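You operate a simulated robot arm through the tools that you are given. There is no shell and no other tool. Be economical: measure what you need, move in short steps, check, and stop when the job is done.

You are at the controls of a simulated robot arm. One attempt, no reset.

## Task
Zero the counter and run off 4 m at 25 m/min, weight slider on FIRM.
Fine: set the length dial, so that the line stops by itself; one press each on reset and start; the cable stays dry.

It is judged by the outcome, as a careful person would: the job done as asked, and still so three seconds after it is handed in. It fails if anything else is knocked over, pushed out of place, dropped, spilled or broken.

## Robot
A 6-joint arm with a two-finger parallel gripper, fixed in place. Base frame: the origin is at the foot of the arm, x ahead of it, y to its left, z up. Readings come in mm, degrees, newtons and seconds.
With the tool pointing down near the work surface it reaches from about 100 to 680 mm from the base axis. Its first joint turns from -115.0 to 115.0 degrees. Payload 4.2 kg.
Tool frame: the origin (TCP) lies between the finger pads and is the grasp point; the fingertips stand 23 mm ahead of it; z points along the fingers, y is the line along which they close. Largest opening 94 mm; finger width 38, thickness 10; the body of the gripper, 54 by 96 mm, starts 39 mm behind the TCP.
Orientation is that of the tool frame in the base frame, as a unit quaternion [x, y, z, w]. With the fingers straight down and closing along the base's y, the tool's x points along the base's -x, its y along +y and its z along -z.

## Interface
- The arm moves only by the tool servo_tool. Its argument "commands" is a list of rows, each an object (a shift or turn left out is 0, a gripper value left out holds the last) with "travel": the shift along the base's x, y, z in m, a list of three; "rotation": the turn, a rotation vector about the base's x, y, z in degrees, a list of three. In form: [{"travel": [dx, dy, dz], "rotation": [wx, wy, wz]}, ...]. A call has 1 to 20 rows; each row shifts and turns the commanded pose from where the row before left it. "grip" is the opening, from 0 (shut) to 1 (fully open), set as the call begins (left out, the last holds). Each row takes 0.2 s and may step no farther than 50 mm and 8.6 degrees from the row before; otherwise, or with a gripper value out of range, the whole call is refused. A pose out of reach is approached as far as the arm can. The call stops where the force on the tool passes 40 N (or 10 N more than at its start, if that is more) or the arm is blocked; 0.2 s more then pass. The fingers move at their own pace (about 108 mm/s each) and stop on an object; they squeeze with about 44 N. The grip force told is the motor's: it shows also when the fingers shut on nothing. Time passes only in rows, and 0.2 s behind the last, so rows that do not move let the fingers close. It gives the time, the measured TCP pose, the force on the tool (base axes), the opening and the grip force at its end, in the units of the frame above (readings bear some noise), and new pictures: "views" is both (left out), scene, wrist or none.
- Cameras (640 x 400 px; columns grow to the right, rows downward): "scene" is fixed at [399.3, 653, 1637.5]; the picture's right is [-0.94, -0.34, 0.00], its down [-0.17, 0.46, -0.87] and it looks along [0.30, -0.82, -0.49] (base axes); focal length 315 px, centre (320, 200). "wrist" rides on the gripper at [86, 16, -75] in the tool frame; the picture's right is [-0.18, 0.98, 0.00], its down [-0.58, -0.11, -0.81] and it looks along [-0.79, -0.15, 0.59] (tool axes); focal length 243 px, centre (320, 200). There is no depth. A picture from a camera that has moved, and an enlarged one, comes with that camera's place and axes in the base frame and with its lens. The place of the scene camera against the robot may be out by one fixed shift of up to 25 mm in any direction.
- slide_trunk(by): slides the trunk up (or, below 0, down) by that many mm; the arm rides with it, the base frame stays. It gives what a move gives, with no picture.
- inspect(camera, box): a new picture of the part [left, top, right, bottom] of that camera's present view, enlarged. No time passes.
- job_done(): hands the job in; it is judged then, once.

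Go step by step. Nothing tells you positions but the pictures and the camera data: compare them with the known pose of the tool, close in by small moves and look again before you grip or let go. The budget is 120 turns and 170 pictures, counting those below and the enlarged ones. Unless the task says otherwise, let go and move clear before handing in, and close with one line.

The tools are called after ">>>" as a command line: name --argument value ..., lists and objects as JSON in quotes. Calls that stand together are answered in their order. servo_tool: Moves the arm, as the interface text tells. Its arguments: {"type":"object","properties":{"commands":{"type":"array","items":{"type":"object","properties":{"travel":{"type":"array","items":{"type":"number"}},"rotation":{"type":"array","items":{"type":"number"}}}}},"grip":{"type":"number"},"views":{"type":"string","enum":["both","scene","wrist","none"]}},"required":["commands"]} The other tools are called the same way: slide_trunk (by) slides the trunk up or down; inspect (camera, box) takes an enlarged picture of a part of a camera's view; job_done () hands the job in.

At the start:

```text
time: 0.0
position: [496.0, -344.4, 1309.8]
ee_rot: [-0.001, 1.0, 0.0, -0.001]
wrist_force: [1.2, -0.2, 0.4]
width: 93.9
grip_force: 0.1
trunk travel left (down, up): [-900.0, 90.0]
```

scene: 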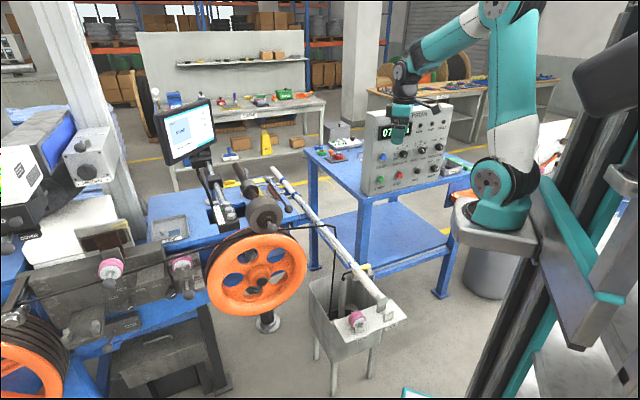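
wrist: 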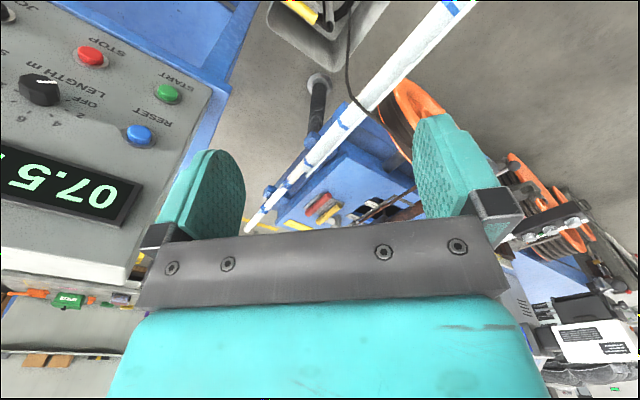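

I see a control panel on a blue table, a cable line with a white rod carrying a trough, and a counter reading 07.5. I'll enlarge the panel and the trough area before moving.

>>> inspect --camera "scene" --box '[350, 90, 470, 205]'

>>> inspect --camera "scene" --box '[200, 150, 420, 350]'

>>> inspect --camera "wrist" --box '[0, 0, 240, 240]'

>>> inspect --camera "scene" --box '[0, 80, 240, 300]'

```text
3.48 times, centred on (410, 148) of scene
camera zoom: at [399.3, 653.0, 1637.5], right [-0.94, -0.34, 0.0], down [-0.17, 0.46, -0.87], along [0.3, -0.82, -0.49], focal length 1096 px, centre (7, 383)
```

zoom: 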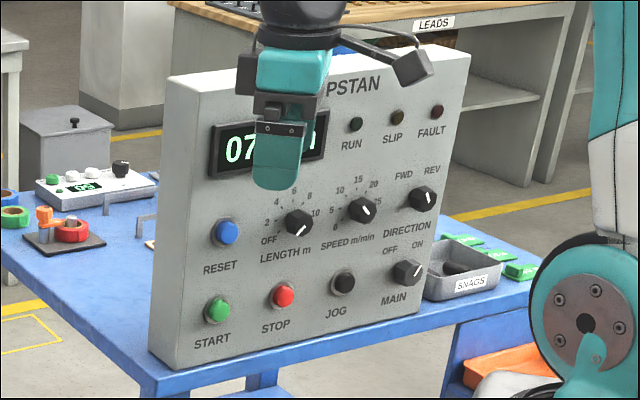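

```text
2.00 times, centred on (310, 250) of scene
camera zoom: at [399.3, 653.0, 1637.5], right [-0.94, -0.34, 0.0], down [-0.17, 0.46, -0.87], along [0.3, -0.82, -0.49], focal length 630 px, centre (340, 100)
```

zoom: 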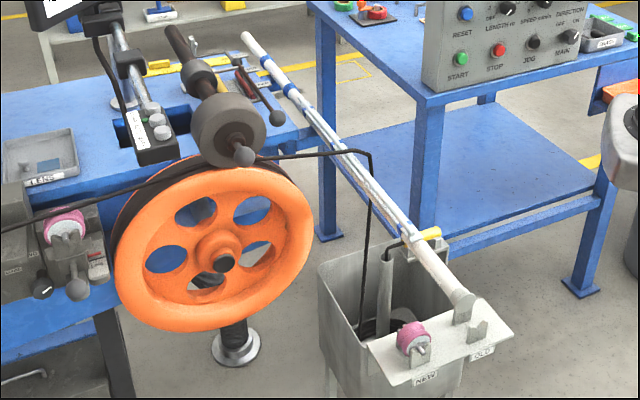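

```text
1.67 times, centred on (120, 120) of wrist
camera zoom: at [410.1, -328.2, 1385.3], right [0.18, 0.98, 0.0], down [0.58, -0.11, 0.81], along [0.79, -0.15, -0.59], focal length 404 px, centre (653, 333)
```

zoom: 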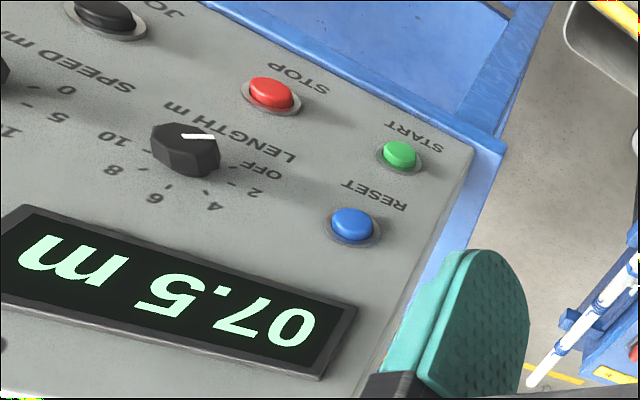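

```text
1.82 times, centred on (120, 190) of scene
camera zoom: at [399.3, 653.0, 1637.5], right [-0.94, -0.34, 0.0], down [-0.17, 0.46, -0.87], along [0.3, -0.82, -0.49], focal length 573 px, centre (684, 218)
```

zoom: 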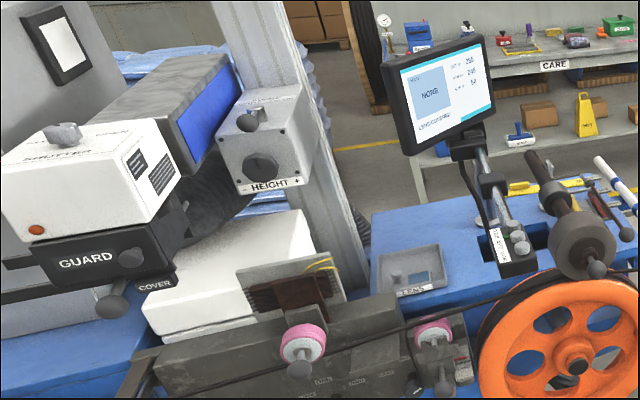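

The panel controls are readable, but I haven't found the weight slider or the wet part of the line, so I'll zoom in more.

>>> inspect --camera "scene" --box '[230, 155, 330, 220]'

>>> inspect --camera "scene" --box '[300, 250, 420, 350]'

>>> inspect --camera "scene" --box '[90, 240, 220, 330]'

>>> inspect --camera "scene" --box '[0, 200, 130, 300]'

>>> inspect --camera "scene" --box '[150, 90, 260, 230]'

```text
6.15 times, centred on (280, 188) of scene
camera zoom: at [399.3, 653.0, 1637.5], right [-0.94, -0.34, 0.0], down [-0.17, 0.46, -0.87], along [0.3, -0.82, -0.49], focal length 1939 px, centre (566, 277)
```

zoom: 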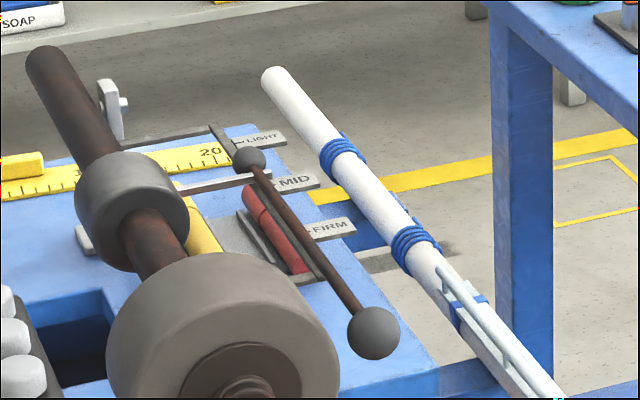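

```text
4.00 times, centred on (360, 300) of scene
camera zoom: at [399.3, 653.0, 1637.5], right [-0.94, -0.34, 0.0], down [-0.17, 0.46, -0.87], along [0.3, -0.82, -0.49], focal length 1260 px, centre (160, -200)
```

zoom: 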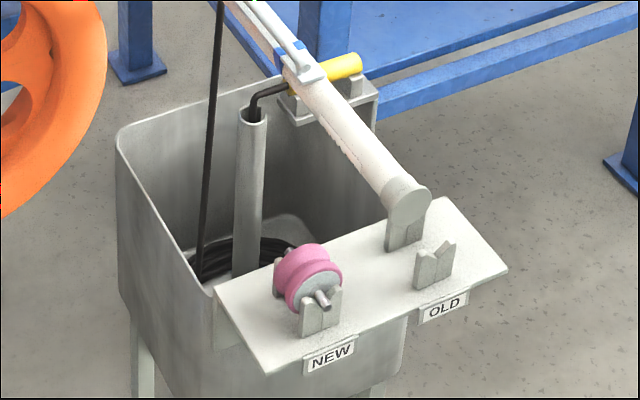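

```text
4.44 times, centred on (155, 285) of scene
camera zoom: at [399.3, 653.0, 1637.5], right [-0.94, -0.34, 0.0], down [-0.17, 0.46, -0.87], along [0.3, -0.82, -0.49], focal length 1400 px, centre (1053, -178)
```

zoom: 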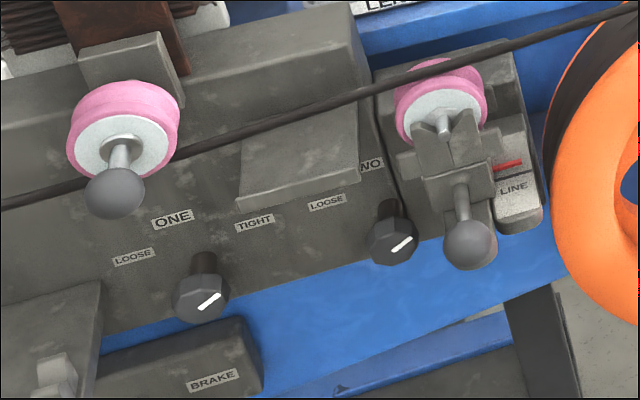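

```text
4.00 times, centred on (65, 250) of scene
camera zoom: at [399.3, 653.0, 1637.5], right [-0.94, -0.34, 0.0], down [-0.17, 0.46, -0.87], along [0.3, -0.82, -0.49], focal length 1260 px, centre (1340, 0)
```

zoom: 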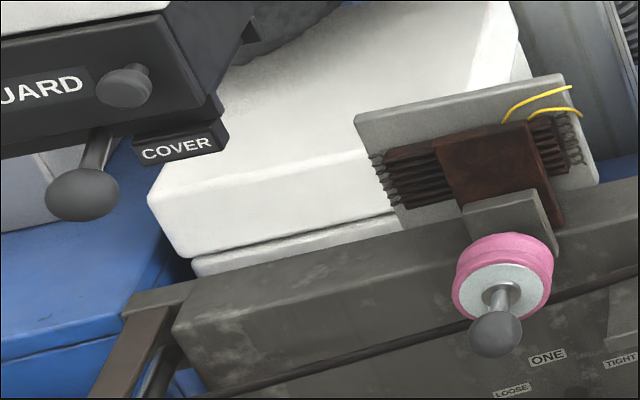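

```text
2.86 times, centred on (205, 160) of scene
camera zoom: at [399.3, 653.0, 1637.5], right [-0.94, -0.34, 0.0], down [-0.17, 0.46, -0.87], along [0.3, -0.82, -0.49], focal length 900 px, centre (649, 314)
```

zoom: 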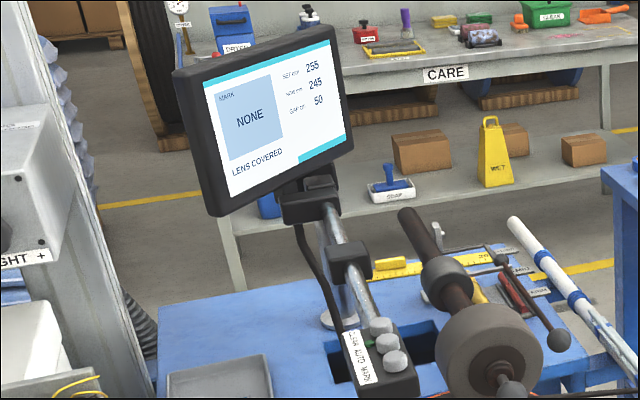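

The weight slider (LIGHT/MID/FIRM) is at the back of the line bed. I'll enlarge the wrist view of it.

>>> inspect --camera "wrist" --box '[230, 120, 430, 245]'

>>> inspect --camera "scene" --box '[255, 168, 300, 204]'

>>> inspect --camera "scene" --box '[395, 130, 450, 195]'

```text
3.20 times, centred on (330, 182) of wrist
camera zoom: at [410.1, -328.2, 1385.3], right [0.18, 0.98, 0.0], down [0.58, -0.11, 0.81], along [0.79, -0.15, -0.59], focal length 776 px, centre (288, 256)
```

zoom: 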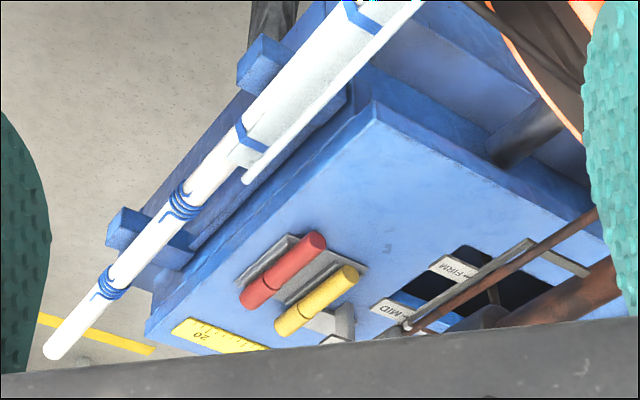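

```text
11.11 times, centred on (278, 186) of scene
camera zoom: at [399.3, 653.0, 1637.5], right [-0.94, -0.34, 0.0], down [-0.17, 0.46, -0.87], along [0.3, -0.82, -0.49], focal length 3501 px, centre (792, 356)
```

zoom: 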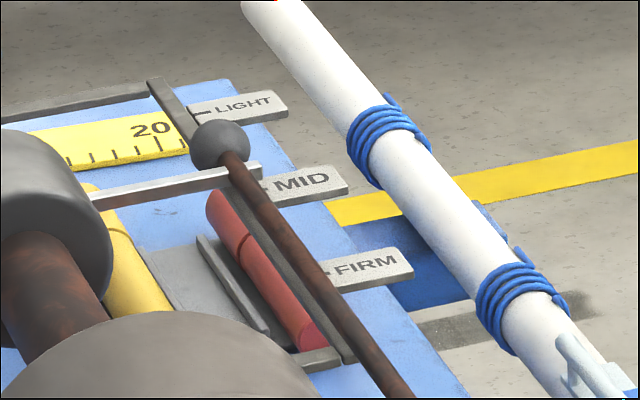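

```text
6.15 times, centred on (422, 162) of scene
camera zoom: at [399.3, 653.0, 1637.5], right [-0.94, -0.34, 0.0], down [-0.17, 0.46, -0.87], along [0.3, -0.82, -0.49], focal length 1939 px, centre (-311, 431)
```

zoom: 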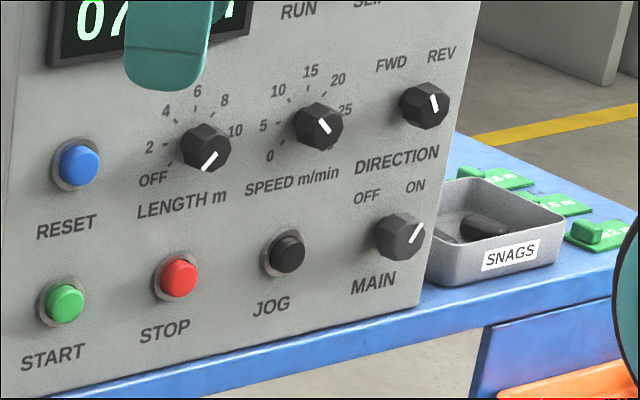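

The slider seems to be on a frame near x≈1000, y≈-430, z≈970. I'll move the arm ahead for a better look at it.

>>> servo_tool --commands '[{"travel": [0.05, 0, 0]}, {"travel": [0.05, 0, 0]}, {"travel": [0.05, 0, 0]}, {"travel": [0.05, 0, 0]}]'

```text
time: 1.0
position: [697.5, -341.3, 1311.5]
ee_rot: [0.0, 1.0, 0.0, 0.0]
wrist_force: [-0.2, 0.5, 0.3]
width: 94.1
grip_force: 0.1
trunk travel left (down, up): [-900.0, 90.0]
camera wrist: at [611.5, -326.4, 1387.1], right [0.18, 0.98, 0.0], down [0.58, -0.11, 0.81], along [0.79, -0.15, -0.59], focal length 243 px, centre (320, 200)
```

scene: 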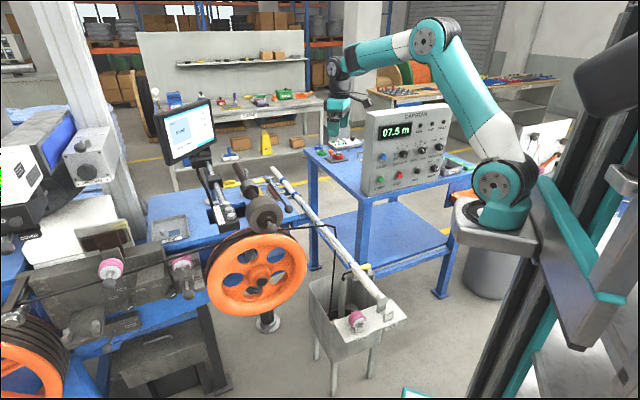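
wrist: 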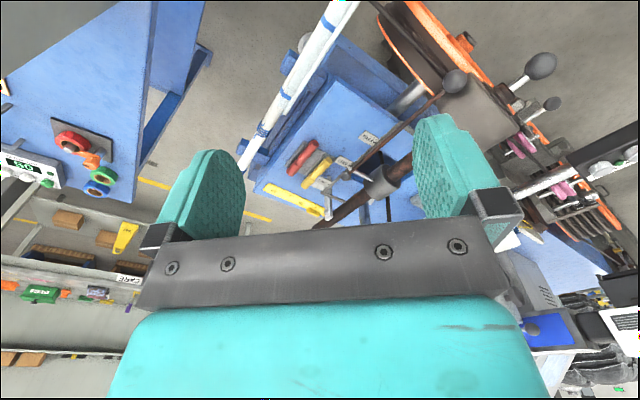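

The arm reaches well beyond this. I'll enlarge the slider and the now unobstructed panel.

>>> inspect --camera "wrist" --box '[240, 20, 480, 230]'

>>> inspect --camera "scene" --box '[395, 110, 450, 160]'

```text
1.90 times, centred on (360, 125) of wrist
camera zoom: at [611.5, -326.4, 1387.1], right [0.18, 0.98, 0.0], down [0.58, -0.11, 0.81], along [0.79, -0.15, -0.59], focal length 462 px, centre (244, 343)
```

zoom: 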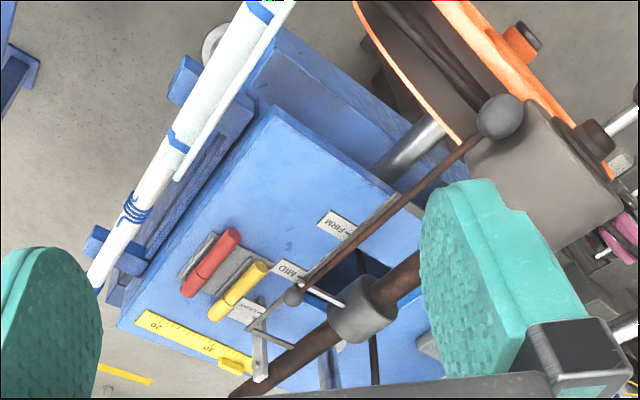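

```text
8.00 times, centred on (422, 135) of scene
camera zoom: at [399.3, 653.0, 1637.5], right [-0.94, -0.34, 0.0], down [-0.17, 0.46, -0.87], along [0.3, -0.82, -0.49], focal length 2521 px, centre (-500, 720)
```

zoom: 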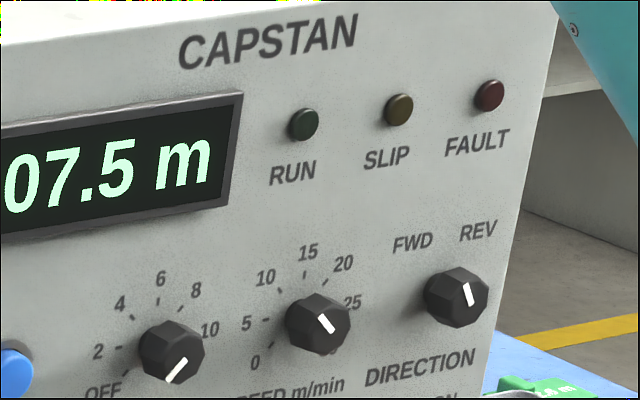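

The weight collar is linked to a push-pull rod with ball knobs, currently around MID, so pulling the knob toward +y should reach FIRM. First I'll turn the tool to face the panel (pointing along -y, camera above) and look closer.

>>> servo_tool --commands '[{"travel": [-0.012, 0.005, -0.004], "rotation": [-4.948, 4.948, 4.948]}, {"travel": [-0.012, 0.005, -0.004], "rotation": [-4.948, 4.948, 4.948]}, {"travel": [-0.012, 0.005, -0.004], "rotation": [-4.948, 4.948, 4.948]}, {"travel": [-0.012, 0.005, -0.004], "rotation": [-4.948, 4.948, 4.948]}, {"travel": [-0.012, 0.005, -0.004], "rotation": [-4.948, 4.948, 4.948]}, {"travel": [-0.012, 0.005, -0.004], "rotation": [-4.948, 4.948, 4.948]}, {"travel": [-0.012, 0.005, -0.004], "rotation": [-4.948, 4.948, 4.948]}, {"travel": [-0.012, 0.005, -0.004], "rotation": [-4.948, 4.948, 4.948]}, {"travel": [-0.012, 0.005, -0.004], "rotation": [-4.948, 4.948, 4.948]}, {"travel": [-0.012, 0.005, -0.004], "rotation": [-4.948, 4.948, 4.948]}, {"travel": [-0.012, 0.005, -0.004], "rotation": [-4.948, 4.948, 4.948]}, {"travel": [-0.012, 0.005, -0.004], "rotation": [-4.948, 4.948, 4.948]}, {"travel": [-0.012, 0.005, -0.004], "rotation": [-4.948, 4.948, 4.948]}, {"travel": [-0.012, 0.005, -0.004], "rotation": [-4.948, 4.948, 4.948]}]'

```text
time: 4.0
position: [503.5, -262.4, 1240.7]
ee_rot: [0.502, -0.501, 0.499, 0.498]
wrist_force: [-0.5, -0.4, -0.2]
width: 94.2
grip_force: 0.0
out of reach, approached as far as the arm can: row 13, 14
trunk travel left (down, up): [-900.0, 90.0]
camera wrist: at [488.8, -188.8, 1328.6], right [-0.98, 0.0, -0.18], down [0.11, 0.81, -0.58], along [0.15, -0.59, -0.8], focal length 243 px, centre (320, 200)
```

scene: 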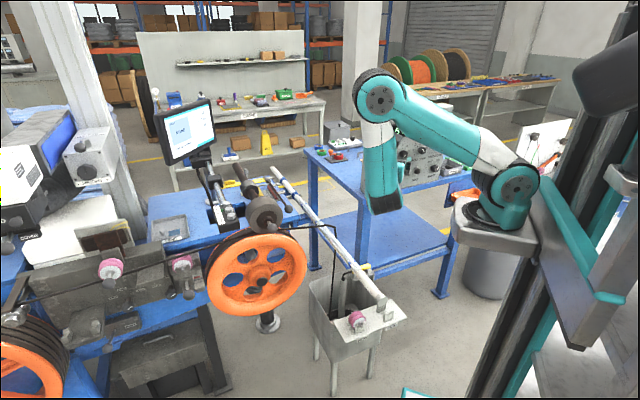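
wrist: 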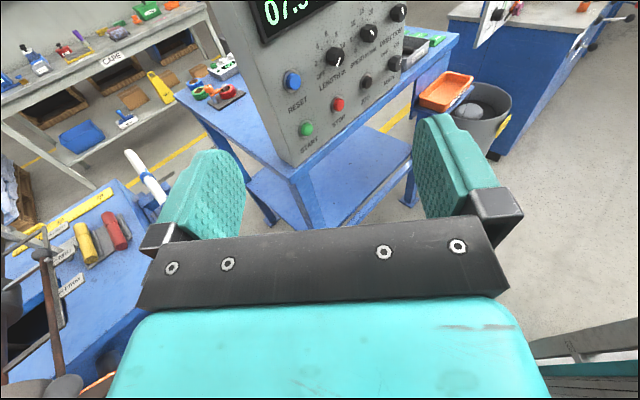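

The tool now faces the panel. I'll zoom the wrist picture to read the dials and locate the controls.

>>> inspect --camera "wrist" --box '[250, 0, 430, 150]'

>>> inspect --camera "wrist" --box '[310, 0, 420, 75]'

>>> inspect --camera "wrist" --box '[0, 140, 180, 400]'

```text
2.67 times, centred on (340, 75) of wrist
camera zoom: at [488.8, -188.8, 1328.6], right [-0.98, 0.0, -0.18], down [0.11, 0.81, -0.58], along [0.15, -0.59, -0.8], focal length 647 px, centre (267, 533)
```

zoom: 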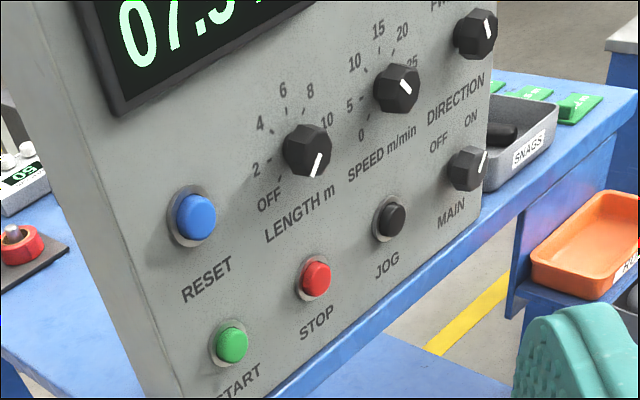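

```text
5.33 times, centred on (365, 38) of wrist
camera zoom: at [488.8, -188.8, 1328.6], right [-0.98, 0.0, -0.18], down [0.11, 0.81, -0.58], along [0.15, -0.59, -0.8], focal length 1294 px, centre (80, 1067)
```

zoom: 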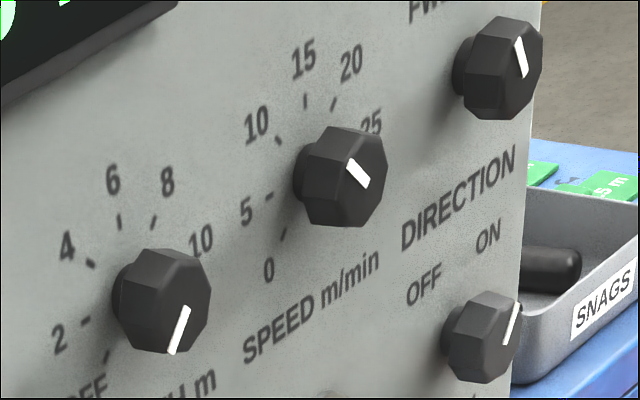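

```text
1.54 times, centred on (90, 270) of wrist
camera zoom: at [488.8, -188.8, 1328.6], right [-0.98, 0.0, -0.18], down [0.11, 0.81, -0.58], along [0.15, -0.59, -0.8], focal length 373 px, centre (674, 92)
```

zoom: 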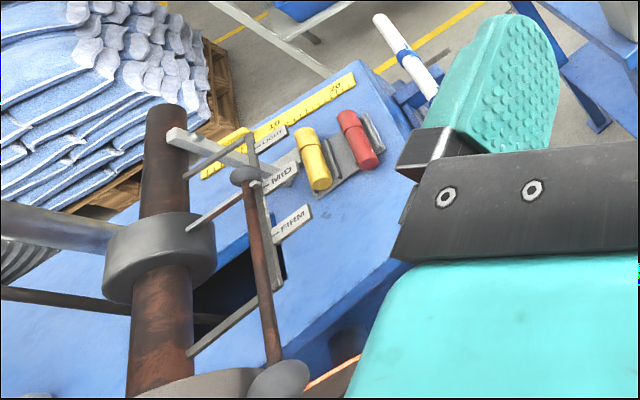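

From triangulating two wrist views, DIRECTION is on FWD, MAIN is ON, LENGTH is at OFF and SPEED is near 10. The panel faces about (-0.73, 0.68, 0), with LENGTH near (498,-668,1120), SPEED near (430,-741,1122), RESET near (579,-617,1114) and START near (576,-611,1013). I'll turn square to it and look again.

>>> servo_tool --commands '[{"travel": [-0.02, -0.02, 0], "rotation": [0, 0, 5.875]}, {"travel": [-0.025, -0.03, 0], "rotation": [0, 0, 5.875]}, {"travel": [-0.025, -0.035, 0], "rotation": [0, 0, 5.875]}, {"travel": [-0.025, -0.035, 0], "rotation": [0, 0, 5.875]}, {"travel": [-0.025, -0.035, 0], "rotation": [0, 0, 5.875]}, {"travel": [-0.025, -0.035, 0], "rotation": [0, 0, 5.875]}, {"travel": [-0.025, -0.035, 0], "rotation": [0, 0, 5.875]}, {"travel": [-0.025, -0.035, -0.01], "rotation": [0, 0, 5.875]}]'

```text
time: 5.8
position: [398.6, -297.9, 1038.0]
ee_rot: [0.658, -0.259, 0.658, 0.257]
wrist_force: [0.9, 0.0, 0.1]
width: 93.9
grip_force: 0.0
out of reach, approached as far as the arm can: row 1, 2, 3, 4, 5, 6, 7
trunk travel left (down, up): [-900.0, 90.0]
camera wrist: at [334.6, -260.0, 1125.1], right [-0.67, -0.72, -0.19], down [-0.52, 0.63, -0.58], along [0.53, -0.29, -0.79], focal length 243 px, centre (320, 200)
```

scene: 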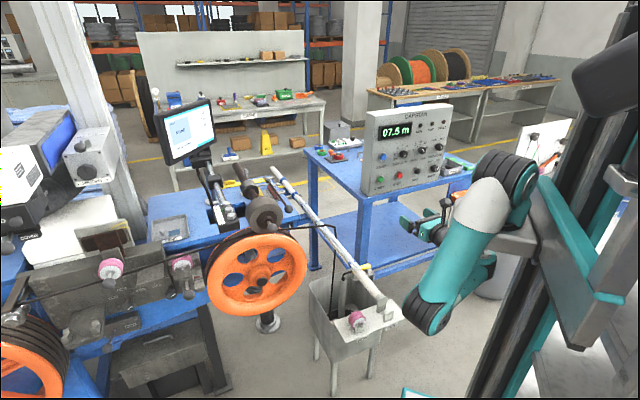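
wrist: 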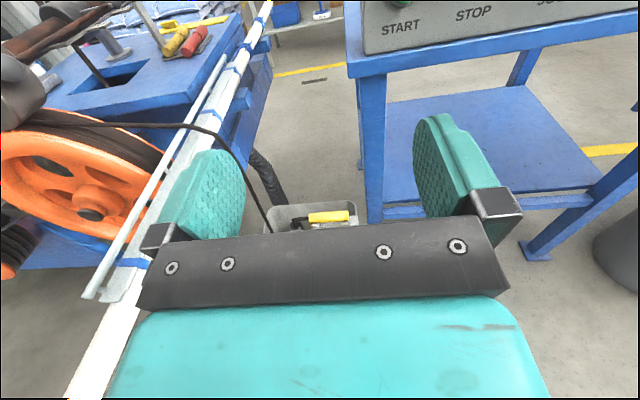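

The arm folded into a different configuration and hasn't reached the target. I'll hold still and see where it settles.

>>> servo_tool --commands '[{"travel": [0, 0, 0]}]' --views "scene"

```text
time: 6.2
position: [398.1, -298.3, 1039.4]
ee_rot: [0.658, -0.259, 0.658, 0.258]
wrist_force: [0.3, 0.3, 0.4]
width: 93.8
grip_force: 0.0
trunk travel left (down, up): [-900.0, 90.0]
```

scene: 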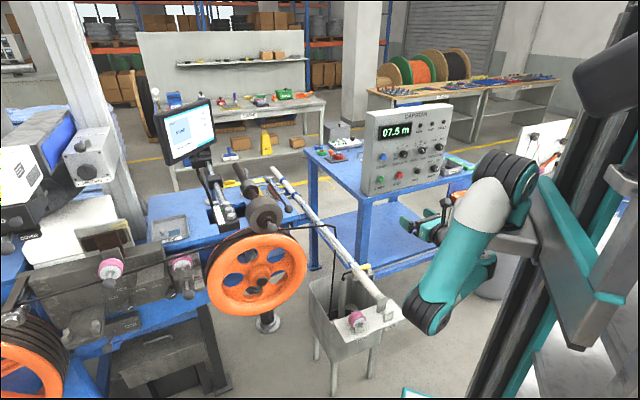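

The arm is in an elbow-down fold but clear of everything. I'll move gently toward the panel in this configuration and see how it behaves.

>>> servo_tool --commands '[{"travel": [-0.01, -0.03, 0.03]}, {"travel": [-0.01, -0.03, 0.03]}, {"travel": [-0.01, -0.03, 0.03]}, {"travel": [-0.01, -0.03, 0.03]}]'

```text
time: 7.2
position: [391.4, -366.5, 1080.7]
ee_rot: [0.657, -0.259, 0.659, 0.259]
wrist_force: [0.7, 0.5, 1.0]
width: 93.6
grip_force: 0.0
out of reach, approached as far as the arm can: row 1, 2, 3, 4
trunk travel left (down, up): [-900.0, 90.0]
camera wrist: at [326.1, -326.9, 1168.2], right [-0.67, -0.72, -0.18], down [-0.51, 0.63, -0.58], along [0.54, -0.3, -0.79], focal length 243 px, centre (320, 200)
```

scene: 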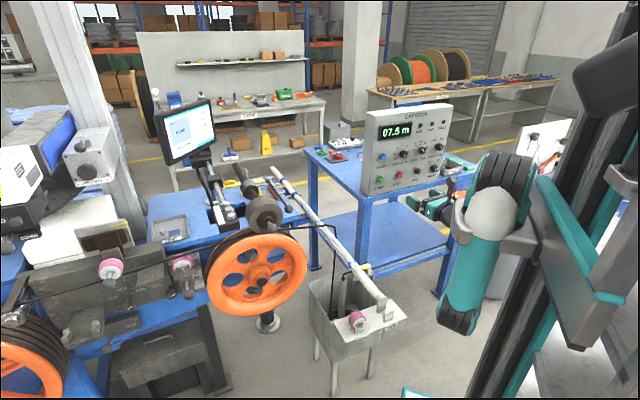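
wrist: 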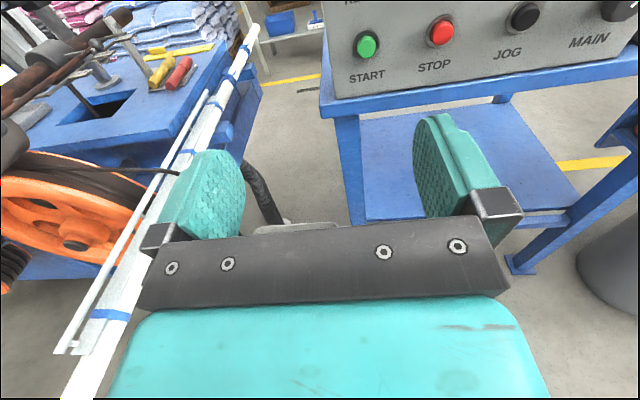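

The wrist is too close to the arm's own axis here, so I'll move outward toward the panel, where it should have more room.

>>> servo_tool --commands '[{"travel": [0.005, -0.03, 0.012]}, {"travel": [0.005, -0.03, 0.012]}, {"travel": [0.005, -0.03, 0.012]}, {"travel": [0.005, -0.03, 0.012]}]'

```text
time: 8.2
position: [412.2, -370.8, 1076.0]
ee_rot: [0.658, -0.26, 0.658, 0.26]
wrist_force: [0.0, -0.3, 0.3]
width: 94.2
grip_force: 0.1
out of reach, approached as far as the arm can: row 1, 2, 3, 4
trunk travel left (down, up): [-900.0, 90.0]
camera wrist: at [347.8, -333.5, 1163.3], right [-0.67, -0.72, -0.18], down [-0.52, 0.63, -0.58], along [0.53, -0.3, -0.79], focal length 243 px, centre (320, 200)
```

scene: 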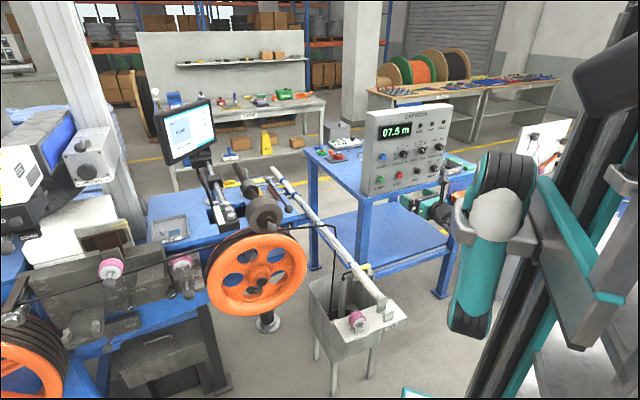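
wrist: 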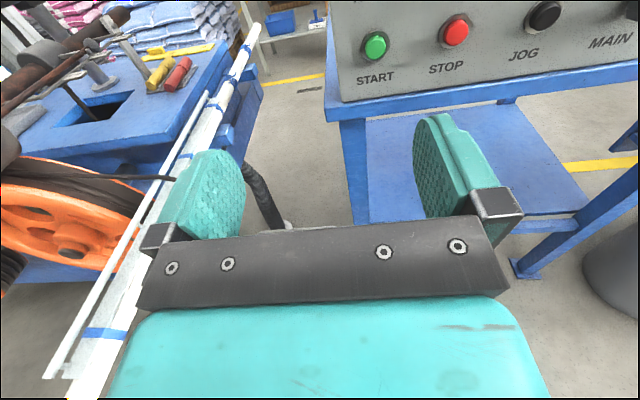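

The elbow-down fold is a dead end, so I'll retrace outward to the open area with the arm extended, turning back as I go.

>>> servo_tool --commands '[{"travel": [0.03, 0.01, 0.02], "rotation": [0, 0, -5.875]}, {"travel": [0.03, 0.01, 0.02], "rotation": [0, 0, -5.875]}, {"travel": [0.03, 0.01, 0.02], "rotation": [0, 0, -5.875]}, {"travel": [0.03, 0.01, 0.02], "rotation": [0, 0, -5.875]}, {"travel": [0.03, 0.01, 0.02], "rotation": [0, 0, -5.875]}, {"travel": [0.03, 0.01, 0.02], "rotation": [0, 0, -5.875]}, {"travel": [0.03, 0.01, 0.02], "rotation": [0, 0, -5.875]}, {"travel": [0.03, 0.01, 0.02], "rotation": [0, 0, -5.875]}]' --views "scene"

```text
time: 10.0
position: [262.0, -439.7, 1099.7]
ee_rot: [0.501, -0.499, 0.501, 0.5]
wrist_force: [0.0, 0.2, -0.1]
width: 93.9
grip_force: 0.0
out of reach, approached as far as the arm can: row 1, 2, 3, 4, 5, 6, 7, 8
trunk travel left (down, up): [-900.0, 90.0]
```

scene: 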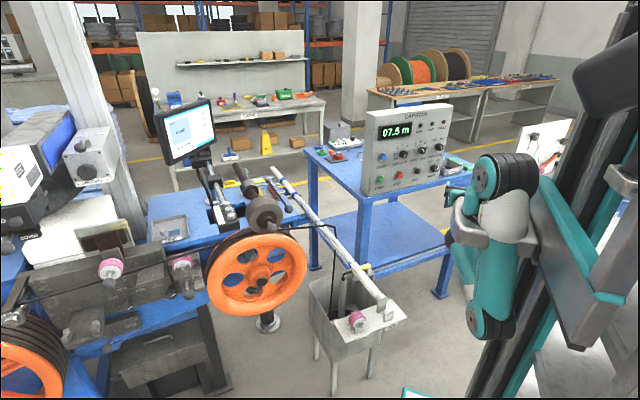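

I'll turn the tool back to pointing down, which has far more reach, to unfold the arm.

>>> servo_tool --commands '[{"travel": [0.01, 0, 0.012], "rotation": [4.948, -4.948, -4.948]}, {"travel": [0.01, 0, 0.012], "rotation": [4.948, -4.948, -4.948]}, {"travel": [0.01, 0, 0.012], "rotation": [4.948, -4.948, -4.948]}, {"travel": [0.01, 0, 0.012], "rotation": [4.948, -4.948, -4.948]}, {"travel": [0.01, 0, 0.012], "rotation": [4.948, -4.948, -4.948]}, {"travel": [0.01, 0, 0.012], "rotation": [4.948, -4.948, -4.948]}, {"travel": [0.01, 0, 0.012], "rotation": [4.948, -4.948, -4.948]}]' --views "scene"

```text
time: 11.6
position: [165.5, -397.1, 998.4]
ee_rot: [-0.361, 0.78, -0.365, -0.359]
wrist_force: [0.0, 0.6, -0.2]
width: 93.9
grip_force: 0.0
out of reach, approached as far as the arm can: row 1, 2, 3, 4, 5, 6, 7
trunk travel left (down, up): [-900.0, 90.0]
```

scene: 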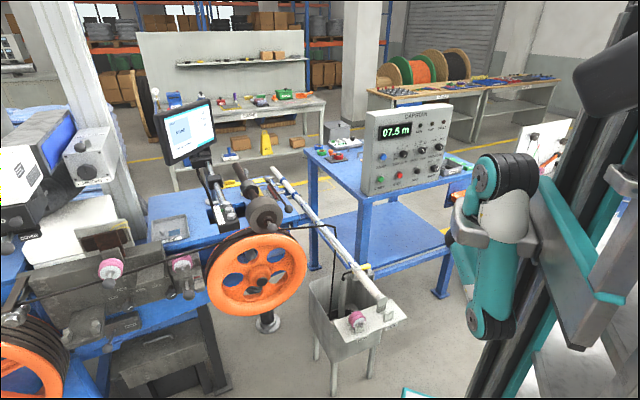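

The elbow is fully folded. I'll try plain translation ahead, with no turning, to swing the arm back to open space.

>>> servo_tool --commands '[{"travel": [0.04, 0.0, 0.0]}, {"travel": [0.04, 0.0, 0.0]}, {"travel": [0.04, 0.0, 0.0]}, {"travel": [0.04, 0.0, 0.0]}, {"travel": [0.04, 0.0, 0.0]}]' --views "scene"

```text
time: 12.8
position: [165.3, -396.7, 998.7]
ee_rot: [-0.362, 0.779, -0.364, -0.359]
wrist_force: [-0.6, 0.3, -0.3]
width: 94.1
grip_force: 0.0
out of reach, approached as far as the arm can: row 1, 2, 3, 4, 5
trunk travel left (down, up): [-900.0, 90.0]
```

scene: 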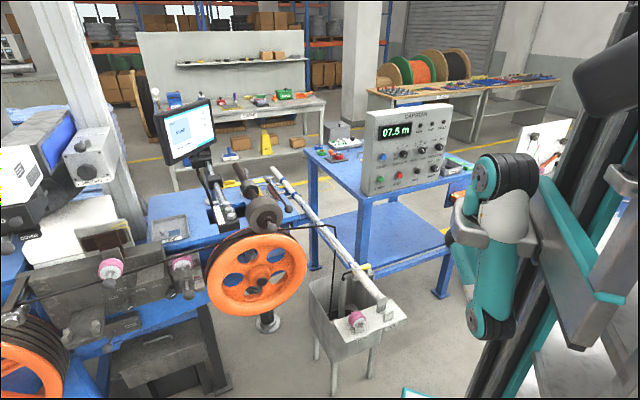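

No movement that way. I'll test moving down and outward, which should open the elbow.

>>> servo_tool --commands '[{"travel": [0.0, -0.03, -0.04]}, {"travel": [0.0, -0.03, -0.04]}, {"travel": [0.0, -0.03, -0.04]}]' --views "none"

>>> servo_tool --commands '[{"travel": [0.0, 0.04, 0.0]}, {"travel": [0.0, 0.04, 0.0]}]' --views "none"

>>> servo_tool --commands '[{"travel": [0.0, 0.0, 0.04]}, {"travel": [0.0, 0.0, 0.04]}]' --views "none"

>>> servo_tool --commands '[{"rotation": [0, 0, -8]}, {"rotation": [0, 0, -8]}]' --views "none"

```text
time: 13.6
position: [163.4, -440.4, 876.0]
ee_rot: [-0.361, 0.78, -0.365, -0.359]
wrist_force: [0.0, 0.0, 0.3]
width: 94.1
grip_force: 0.0
out of reach, approached as far as the arm can: row 2, 3
trunk travel left (down, up): [-900.0, 90.0]
```

```text
time: 14.2
position: [163.5, -360.7, 879.5]
ee_rot: [-0.362, 0.779, -0.365, -0.359]
wrist_force: [0.1, -0.5, -0.2]
width: 93.8
grip_force: 0.1
trunk travel left (down, up): [-900.0, 90.0]
```

```text
time: 14.8
position: [161.0, -359.5, 961.7]
ee_rot: [-0.362, 0.779, -0.365, -0.359]
wrist_force: [-0.2, 0.3, 0.0]
width: 93.9
grip_force: 0.1
trunk travel left (down, up): [-900.0, 90.0]
```

```text
time: 15.4
position: [139.0, -366.6, 958.1]
ee_rot: [-0.308, 0.803, -0.34, -0.382]
wrist_force: [-0.6, 0.6, 0.0]
width: 93.8
grip_force: 0.0
out of reach, approached as far as the arm can: row 1, 2
trunk travel left (down, up): [-900.0, 90.0]
```

It moves again lower down. I'll continue turning the tool to point down while staying in that area.

>>> servo_tool --commands '[{"travel": [0, 0.02, -0.03], "rotation": [0, 0, 8]}, {"travel": [0, 0.02, -0.03], "rotation": [0, 0, 8]}, {"travel": [0, 0.01, -0.02], "rotation": [4.948, -4.948, -4.948]}, {"travel": [0, 0, 0], "rotation": [4.948, -4.948, -4.948]}, {"travel": [0, 0, 0], "rotation": [4.948, -4.948, -4.948]}]' --views "scene"

```text
time: 16.6
position: [134.0, -339.4, 899.9]
ee_rot: [-0.277, 0.889, -0.266, -0.248]
wrist_force: [-0.8, 0.1, 0.5]
width: 93.9
grip_force: 0.0
out of reach, approached as far as the arm can: row 1, 2
trunk travel left (down, up): [-900.0, 90.0]
```

scene: 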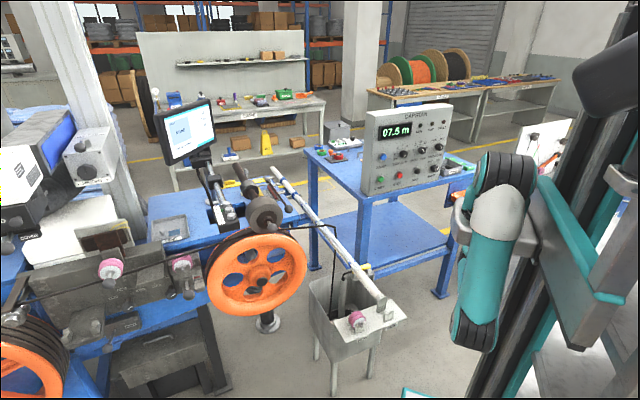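

That worked. I'll finish turning to straight down and move ahead in x.

>>> servo_tool --commands '[{"travel": [0.01, 0, 0], "rotation": [4.948, -4.948, -4.948]}, {"travel": [0.01, 0, 0], "rotation": [4.948, -4.948, -4.948]}, {"travel": [0.01, 0, 0], "rotation": [4.948, -4.948, -4.948]}, {"travel": [0.01, 0, 0], "rotation": [4.948, -4.948, -4.948]}, {"travel": [0.03, 0, 0]}, {"travel": [0.03, 0, 0]}, {"travel": [0.03, 0, 0]}]'

```text
time: 18.2
position: [183.7, -291.1, 799.4]
ee_rot: [-0.11, 0.984, -0.109, -0.085]
wrist_force: [-0.8, 0.1, -0.2]
width: 94.1
grip_force: 0.1
out of reach, approached as far as the arm can: row 1, 2, 3, 4, 5, 6, 7
trunk travel left (down, up): [-900.0, 90.0]
camera wrist: at [109.7, -276.9, 884.9], right [-0.05, 0.97, -0.23], down [0.7, 0.2, 0.69], along [0.71, -0.12, -0.69], focal length 243 px, centre (320, 200)
```

scene: 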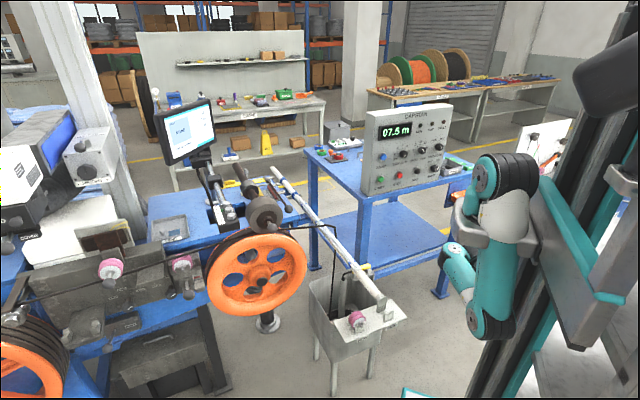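
wrist: 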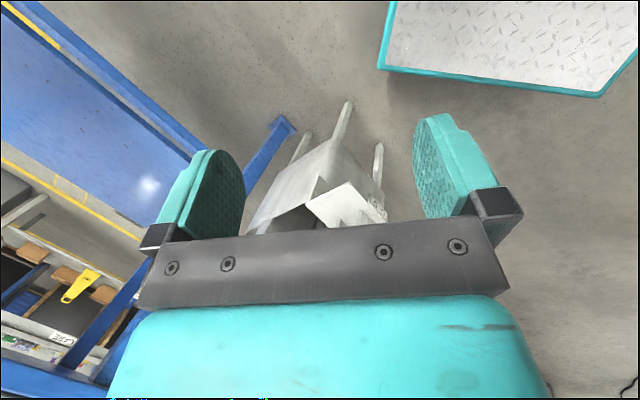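

The elbow is tightly folded with the hand below it. The straight way out is to lower the hand so the arm hangs straight, over the clear floor here, then swing outward with the elbow the other way.

>>> servo_tool --commands '[{"travel": [0, 0, -0.045]}, {"travel": [0, 0, -0.045]}, {"travel": [0, 0, -0.045]}, {"travel": [0, 0, -0.045]}]'

```text
time: 18.6
position: [173.7, -291.3, 786.0]
ee_rot: [-0.062, 0.987, -0.112, -0.098]
wrist_force: [77.8, 25.0, 20.5]
width: 93.8
grip_force: 0.1
trunk travel left (down, up): [-900.0, 90.0]
stopped in row 1: the force on the tool passed its limit (the readings are from after the stop); the commanded pose is now the measured one
camera wrist: at [101.7, -267.5, 872.5], right [0.04, 0.97, -0.25], down [0.73, 0.14, 0.67], along [0.69, -0.2, -0.7], focal length 243 px, centre (320, 200)
```

scene: 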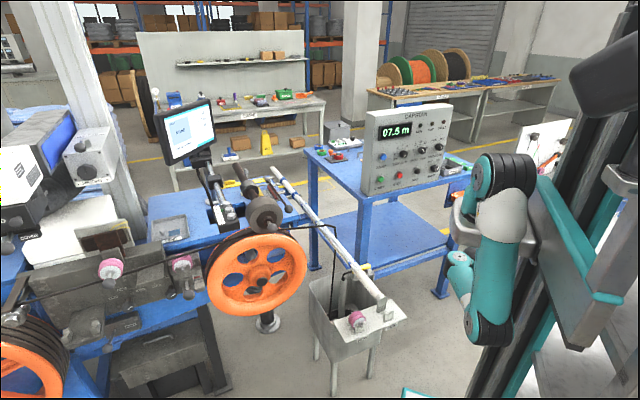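
wrist: 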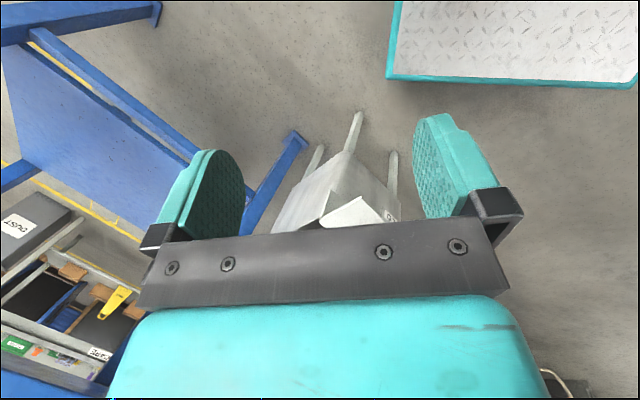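

The tool touched something on its -x side, most likely the robot's own column. I'll back off in +x right away.

>>> servo_tool --commands '[{"travel": [0.02, -0.01, 0.0]}, {"travel": [0.02, -0.01, 0.0]}]'

```text
time: 19.2
position: [190.4, -307.8, 780.1]
ee_rot: [-0.063, 0.987, -0.114, -0.097]
wrist_force: [0.3, -0.2, 0.7]
width: 94.1
grip_force: 0.1
out of reach, approached as far as the arm can: row 1, 2
trunk travel left (down, up): [-900.0, 90.0]
camera wrist: at [118.2, -284.2, 865.9], right [0.04, 0.97, -0.25], down [0.73, 0.14, 0.67], along [0.69, -0.2, -0.7], focal length 243 px, centre (320, 200)
```

scene: 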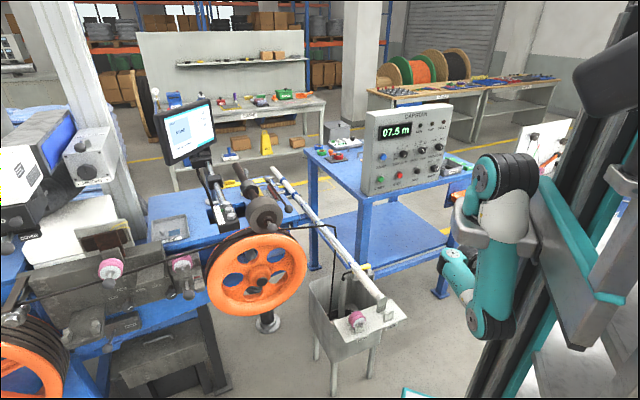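
wrist: 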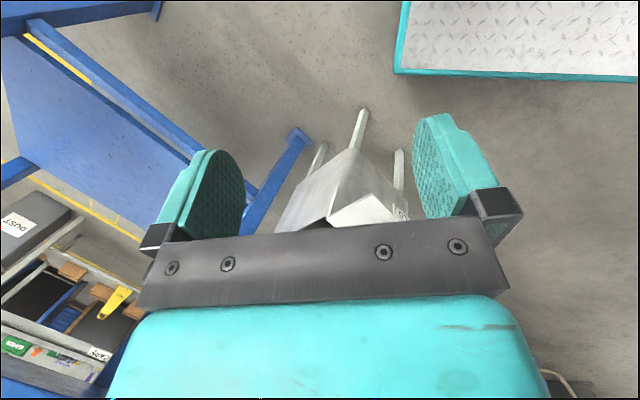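

Free again with no force. I'll unfold outward along -y, where the floor is clear up to the panel table.

>>> servo_tool --commands '[{"travel": [0, -0.03, -0.01]}, {"travel": [0.0, -0.04, -0.01]}, {"travel": [0.0, -0.04, -0.01]}, {"travel": [0.0, -0.04, 0]}]' --views "scene"

```text
time: 20.2
position: [180.6, -324.4, 744.9]
ee_rot: [-0.064, 0.987, -0.114, -0.098]
wrist_force: [-0.3, 0.5, 1.2]
width: 93.9
grip_force: 0.1
out of reach, approached as far as the arm can: row 1, 2, 3, 4
trunk travel left (down, up): [-900.0, 90.0]
```

scene: 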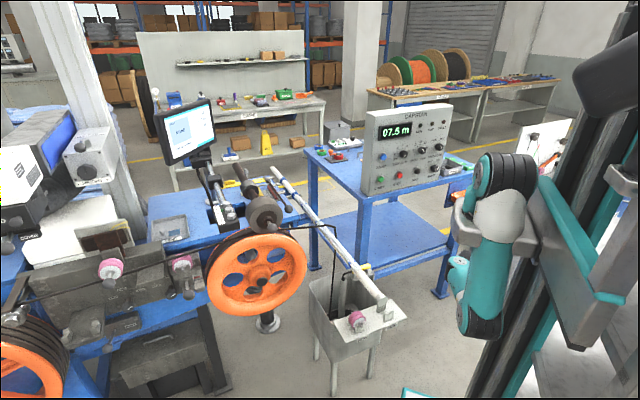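

I'll test which rotation direction frees the wrist, using small yaw tests.

>>> servo_tool --commands '[{"rotation": [0, 0, 8]}, {"rotation": [0, 0, 8]}]' --views "none"

>>> servo_tool --commands '[{"travel": [0.03, 0, 0]}, {"travel": [0.03, 0, 0]}]' --views "none"

>>> servo_tool --commands '[{"travel": [0, 0, -0.03]}, {"travel": [0, 0, -0.03]}]' --views "none"

>>> servo_tool --commands '[{"travel": [0, -0.03, 0]}, {"travel": [0, -0.03, 0]}]' --views "none"

```text
time: 20.8
position: [180.7, -322.8, 746.9]
ee_rot: [-0.2, 0.968, -0.125, -0.082]
wrist_force: [1.0, 0.1, 1.1]
width: 93.9
grip_force: 0.1
trunk travel left (down, up): [-900.0, 90.0]
```

```text
time: 21.4
position: [236.9, -324.6, 746.3]
ee_rot: [-0.2, 0.968, -0.126, -0.081]
wrist_force: [-0.1, -1.1, -0.2]
width: 93.9
grip_force: 0.1
trunk travel left (down, up): [-900.0, 90.0]
```

```text
time: 22.0
position: [239.5, -321.3, 689.7]
ee_rot: [-0.199, 0.969, -0.124, -0.082]
wrist_force: [-0.2, -0.4, -0.2]
width: 93.8
grip_force: 0.0
out of reach, approached as far as the arm can: row 2
trunk travel left (down, up): [-900.0, 90.0]
```

```text
time: 22.6
position: [233.4, -325.7, 701.6]
ee_rot: [-0.199, 0.969, -0.125, -0.083]
wrist_force: [0.1, -0.2, 0.0]
width: 94.1
grip_force: 0.0
out of reach, approached as far as the arm can: row 1, 2
trunk travel left (down, up): [-900.0, 90.0]
```

Positive yaw frees it. I'll yaw more and extend ahead, watching the picture.

>>> servo_tool --commands '[{"rotation": [0, 0, 8]}, {"rotation": [0, 0, 8]}, {"rotation": [0, 0, 8]}, {"rotation": [0, 0, 8]}, {"rotation": [0, 0, 8]}, {"travel": [0, -0.03, 0]}, {"travel": [0, -0.03, 0]}]'

```text
time: 24.2
position: [234.0, -331.9, 707.0]
ee_rot: [-0.52, 0.841, -0.146, -0.034]
wrist_force: [-0.3, -0.7, 0.3]
width: 94.0
grip_force: 0.0
out of reach, approached as far as the arm can: row 6, 7
trunk travel left (down, up): [-900.0, 90.0]
camera wrist: at [174.6, -378.9, 795.1], right [-0.78, 0.57, -0.24], down [0.29, 0.68, 0.67], along [0.55, 0.46, -0.7], focal length 243 px, centre (320, 200)
```

scene: 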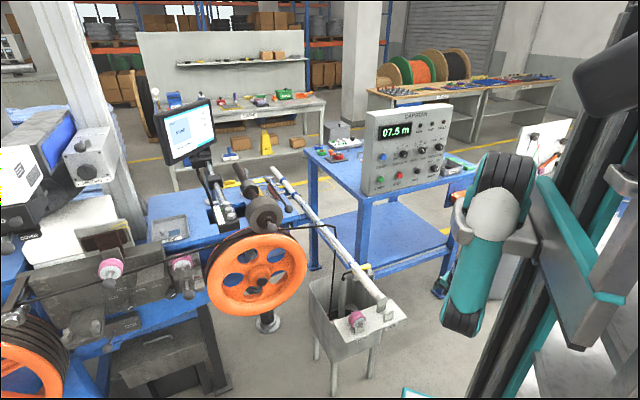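
wrist: 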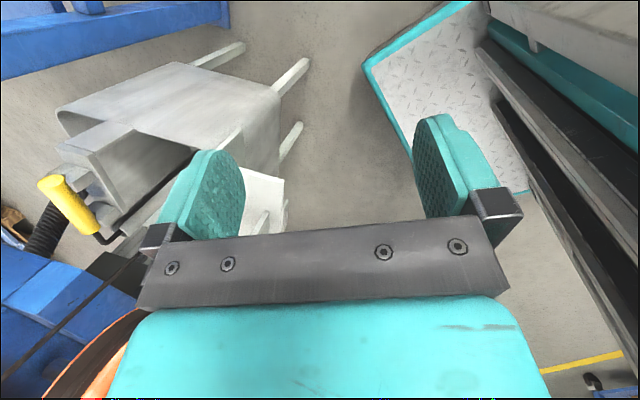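

Likely the wrist joint limits outward motion with the tool pointing straight down. I'll tilt the tool outward (toward -y) while moving out.

>>> servo_tool --commands '[{"rotation": [-8, 0, 0]}, {"rotation": [-8, 0, 0]}, {"rotation": [-8, 0, 0], "travel": [0, -0.03, 0]}, {"rotation": [-8, 0, 0], "travel": [0, -0.04, 0]}, {"rotation": [-8, 0, 0], "travel": [0, -0.04, 0]}]' --views "scene"

```text
time: 25.4
position: [237.1, -407.3, 726.3]
ee_rot: [-0.475, 0.74, -0.426, -0.21]
wrist_force: [0.2, 0.4, 0.5]
width: 94.0
grip_force: 0.1
out of reach, approached as far as the arm can: row 4, 5
trunk travel left (down, up): [-900.0, 90.0]
```

scene: 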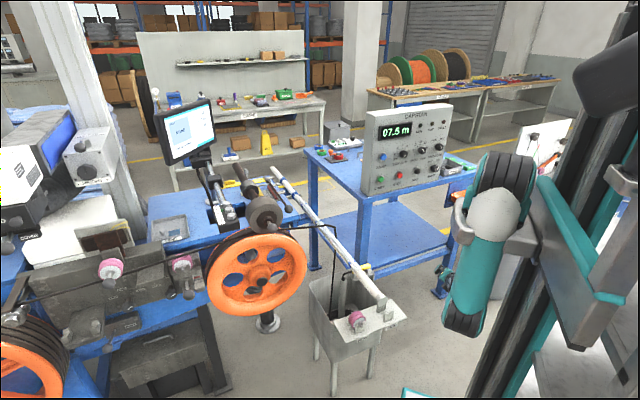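

I think the shoulder flipped into a backward-reaching pose, so the cure is to bring the hand back through the front (+x, +y side), where this pose unfolds naturally. I'll move up and toward +x/+y in steps.

>>> servo_tool --commands '[{"travel": [0.0, 0.02, 0.04]}, {"travel": [0.0, 0.02, 0.04]}, {"travel": [0.0, 0.02, 0.04]}, {"travel": [0.02, 0.02, 0.04]}, {"travel": [0.02, 0.02, 0.04]}]' --views "both"

```text
time: 26.6
position: [253.1, -312.8, 908.3]
ee_rot: [-0.479, 0.743, -0.418, -0.21]
wrist_force: [-0.5, -0.3, 0.3]
width: 94.1
grip_force: 0.0
out of reach, approached as far as the arm can: row 5
trunk travel left (down, up): [-900.0, 90.0]
camera wrist: at [194.4, -294.9, 1004.8], right [-0.79, 0.29, -0.54], down [0.29, 0.95, 0.08], along [0.54, -0.09, -0.83], focal length 243 px, centre (320, 200)
```

scene: 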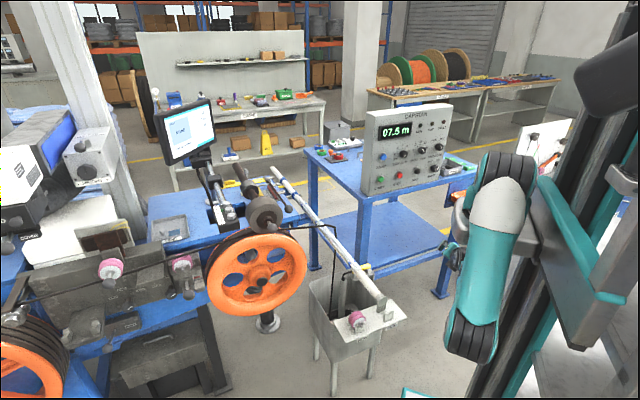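
wrist: 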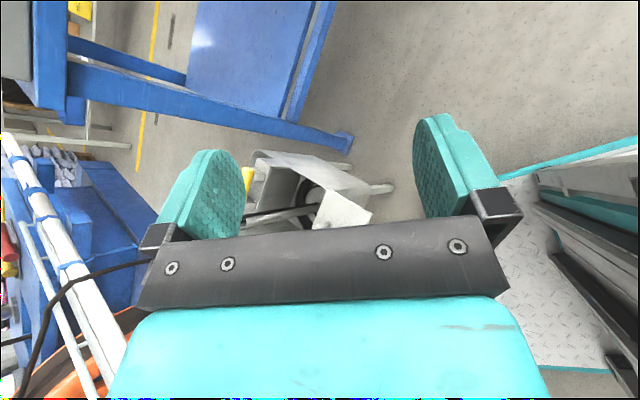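

Confirmed: the upper arm now swings toward +y as expected. I'll keep bringing the hand around to the front, above the tub height.

>>> servo_tool --commands '[{"travel": [0.02, 0.03, 0.02]}, {"travel": [0.02, 0.03, 0.02]}, {"travel": [0.03, 0.03, 0.02]}, {"travel": [0.03, 0.03, 0.02]}, {"travel": [0.03, 0.03, 0.02]}]' --views "scene"

```text
time: 27.8
position: [413.0, -155.3, 1009.6]
ee_rot: [-0.475, 0.742, -0.424, -0.21]
wrist_force: [0.3, 0.1, 0.0]
width: 94.1
grip_force: 0.1
out of reach, approached as far as the arm can: row 2, 3
trunk travel left (down, up): [-900.0, 90.0]
```

scene: 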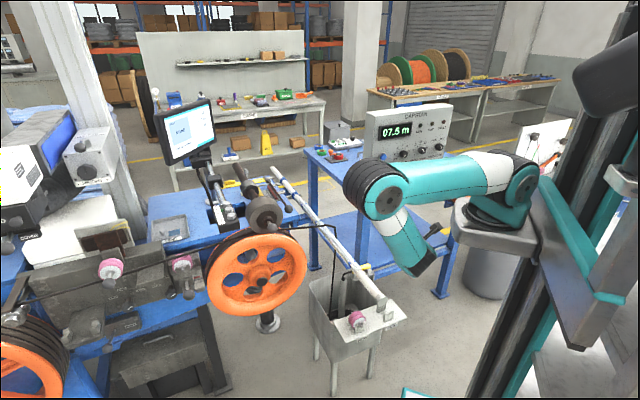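

The arm snapped back into the elbow-up pose. I'll move up and out to free air on the panel side, keeping this orientation.

>>> servo_tool --commands '[{"travel": [0.01, -0.01, 0.045]}, {"travel": [0.01, -0.03, 0.04]}, {"travel": [0.01, -0.03, 0.04]}, {"travel": [0.01, -0.03, 0.03]}, {"travel": [0.01, -0.03, 0.03]}]' --views "scene"

```text
refused: row 2 steps farther than a row can; nothing moved
```

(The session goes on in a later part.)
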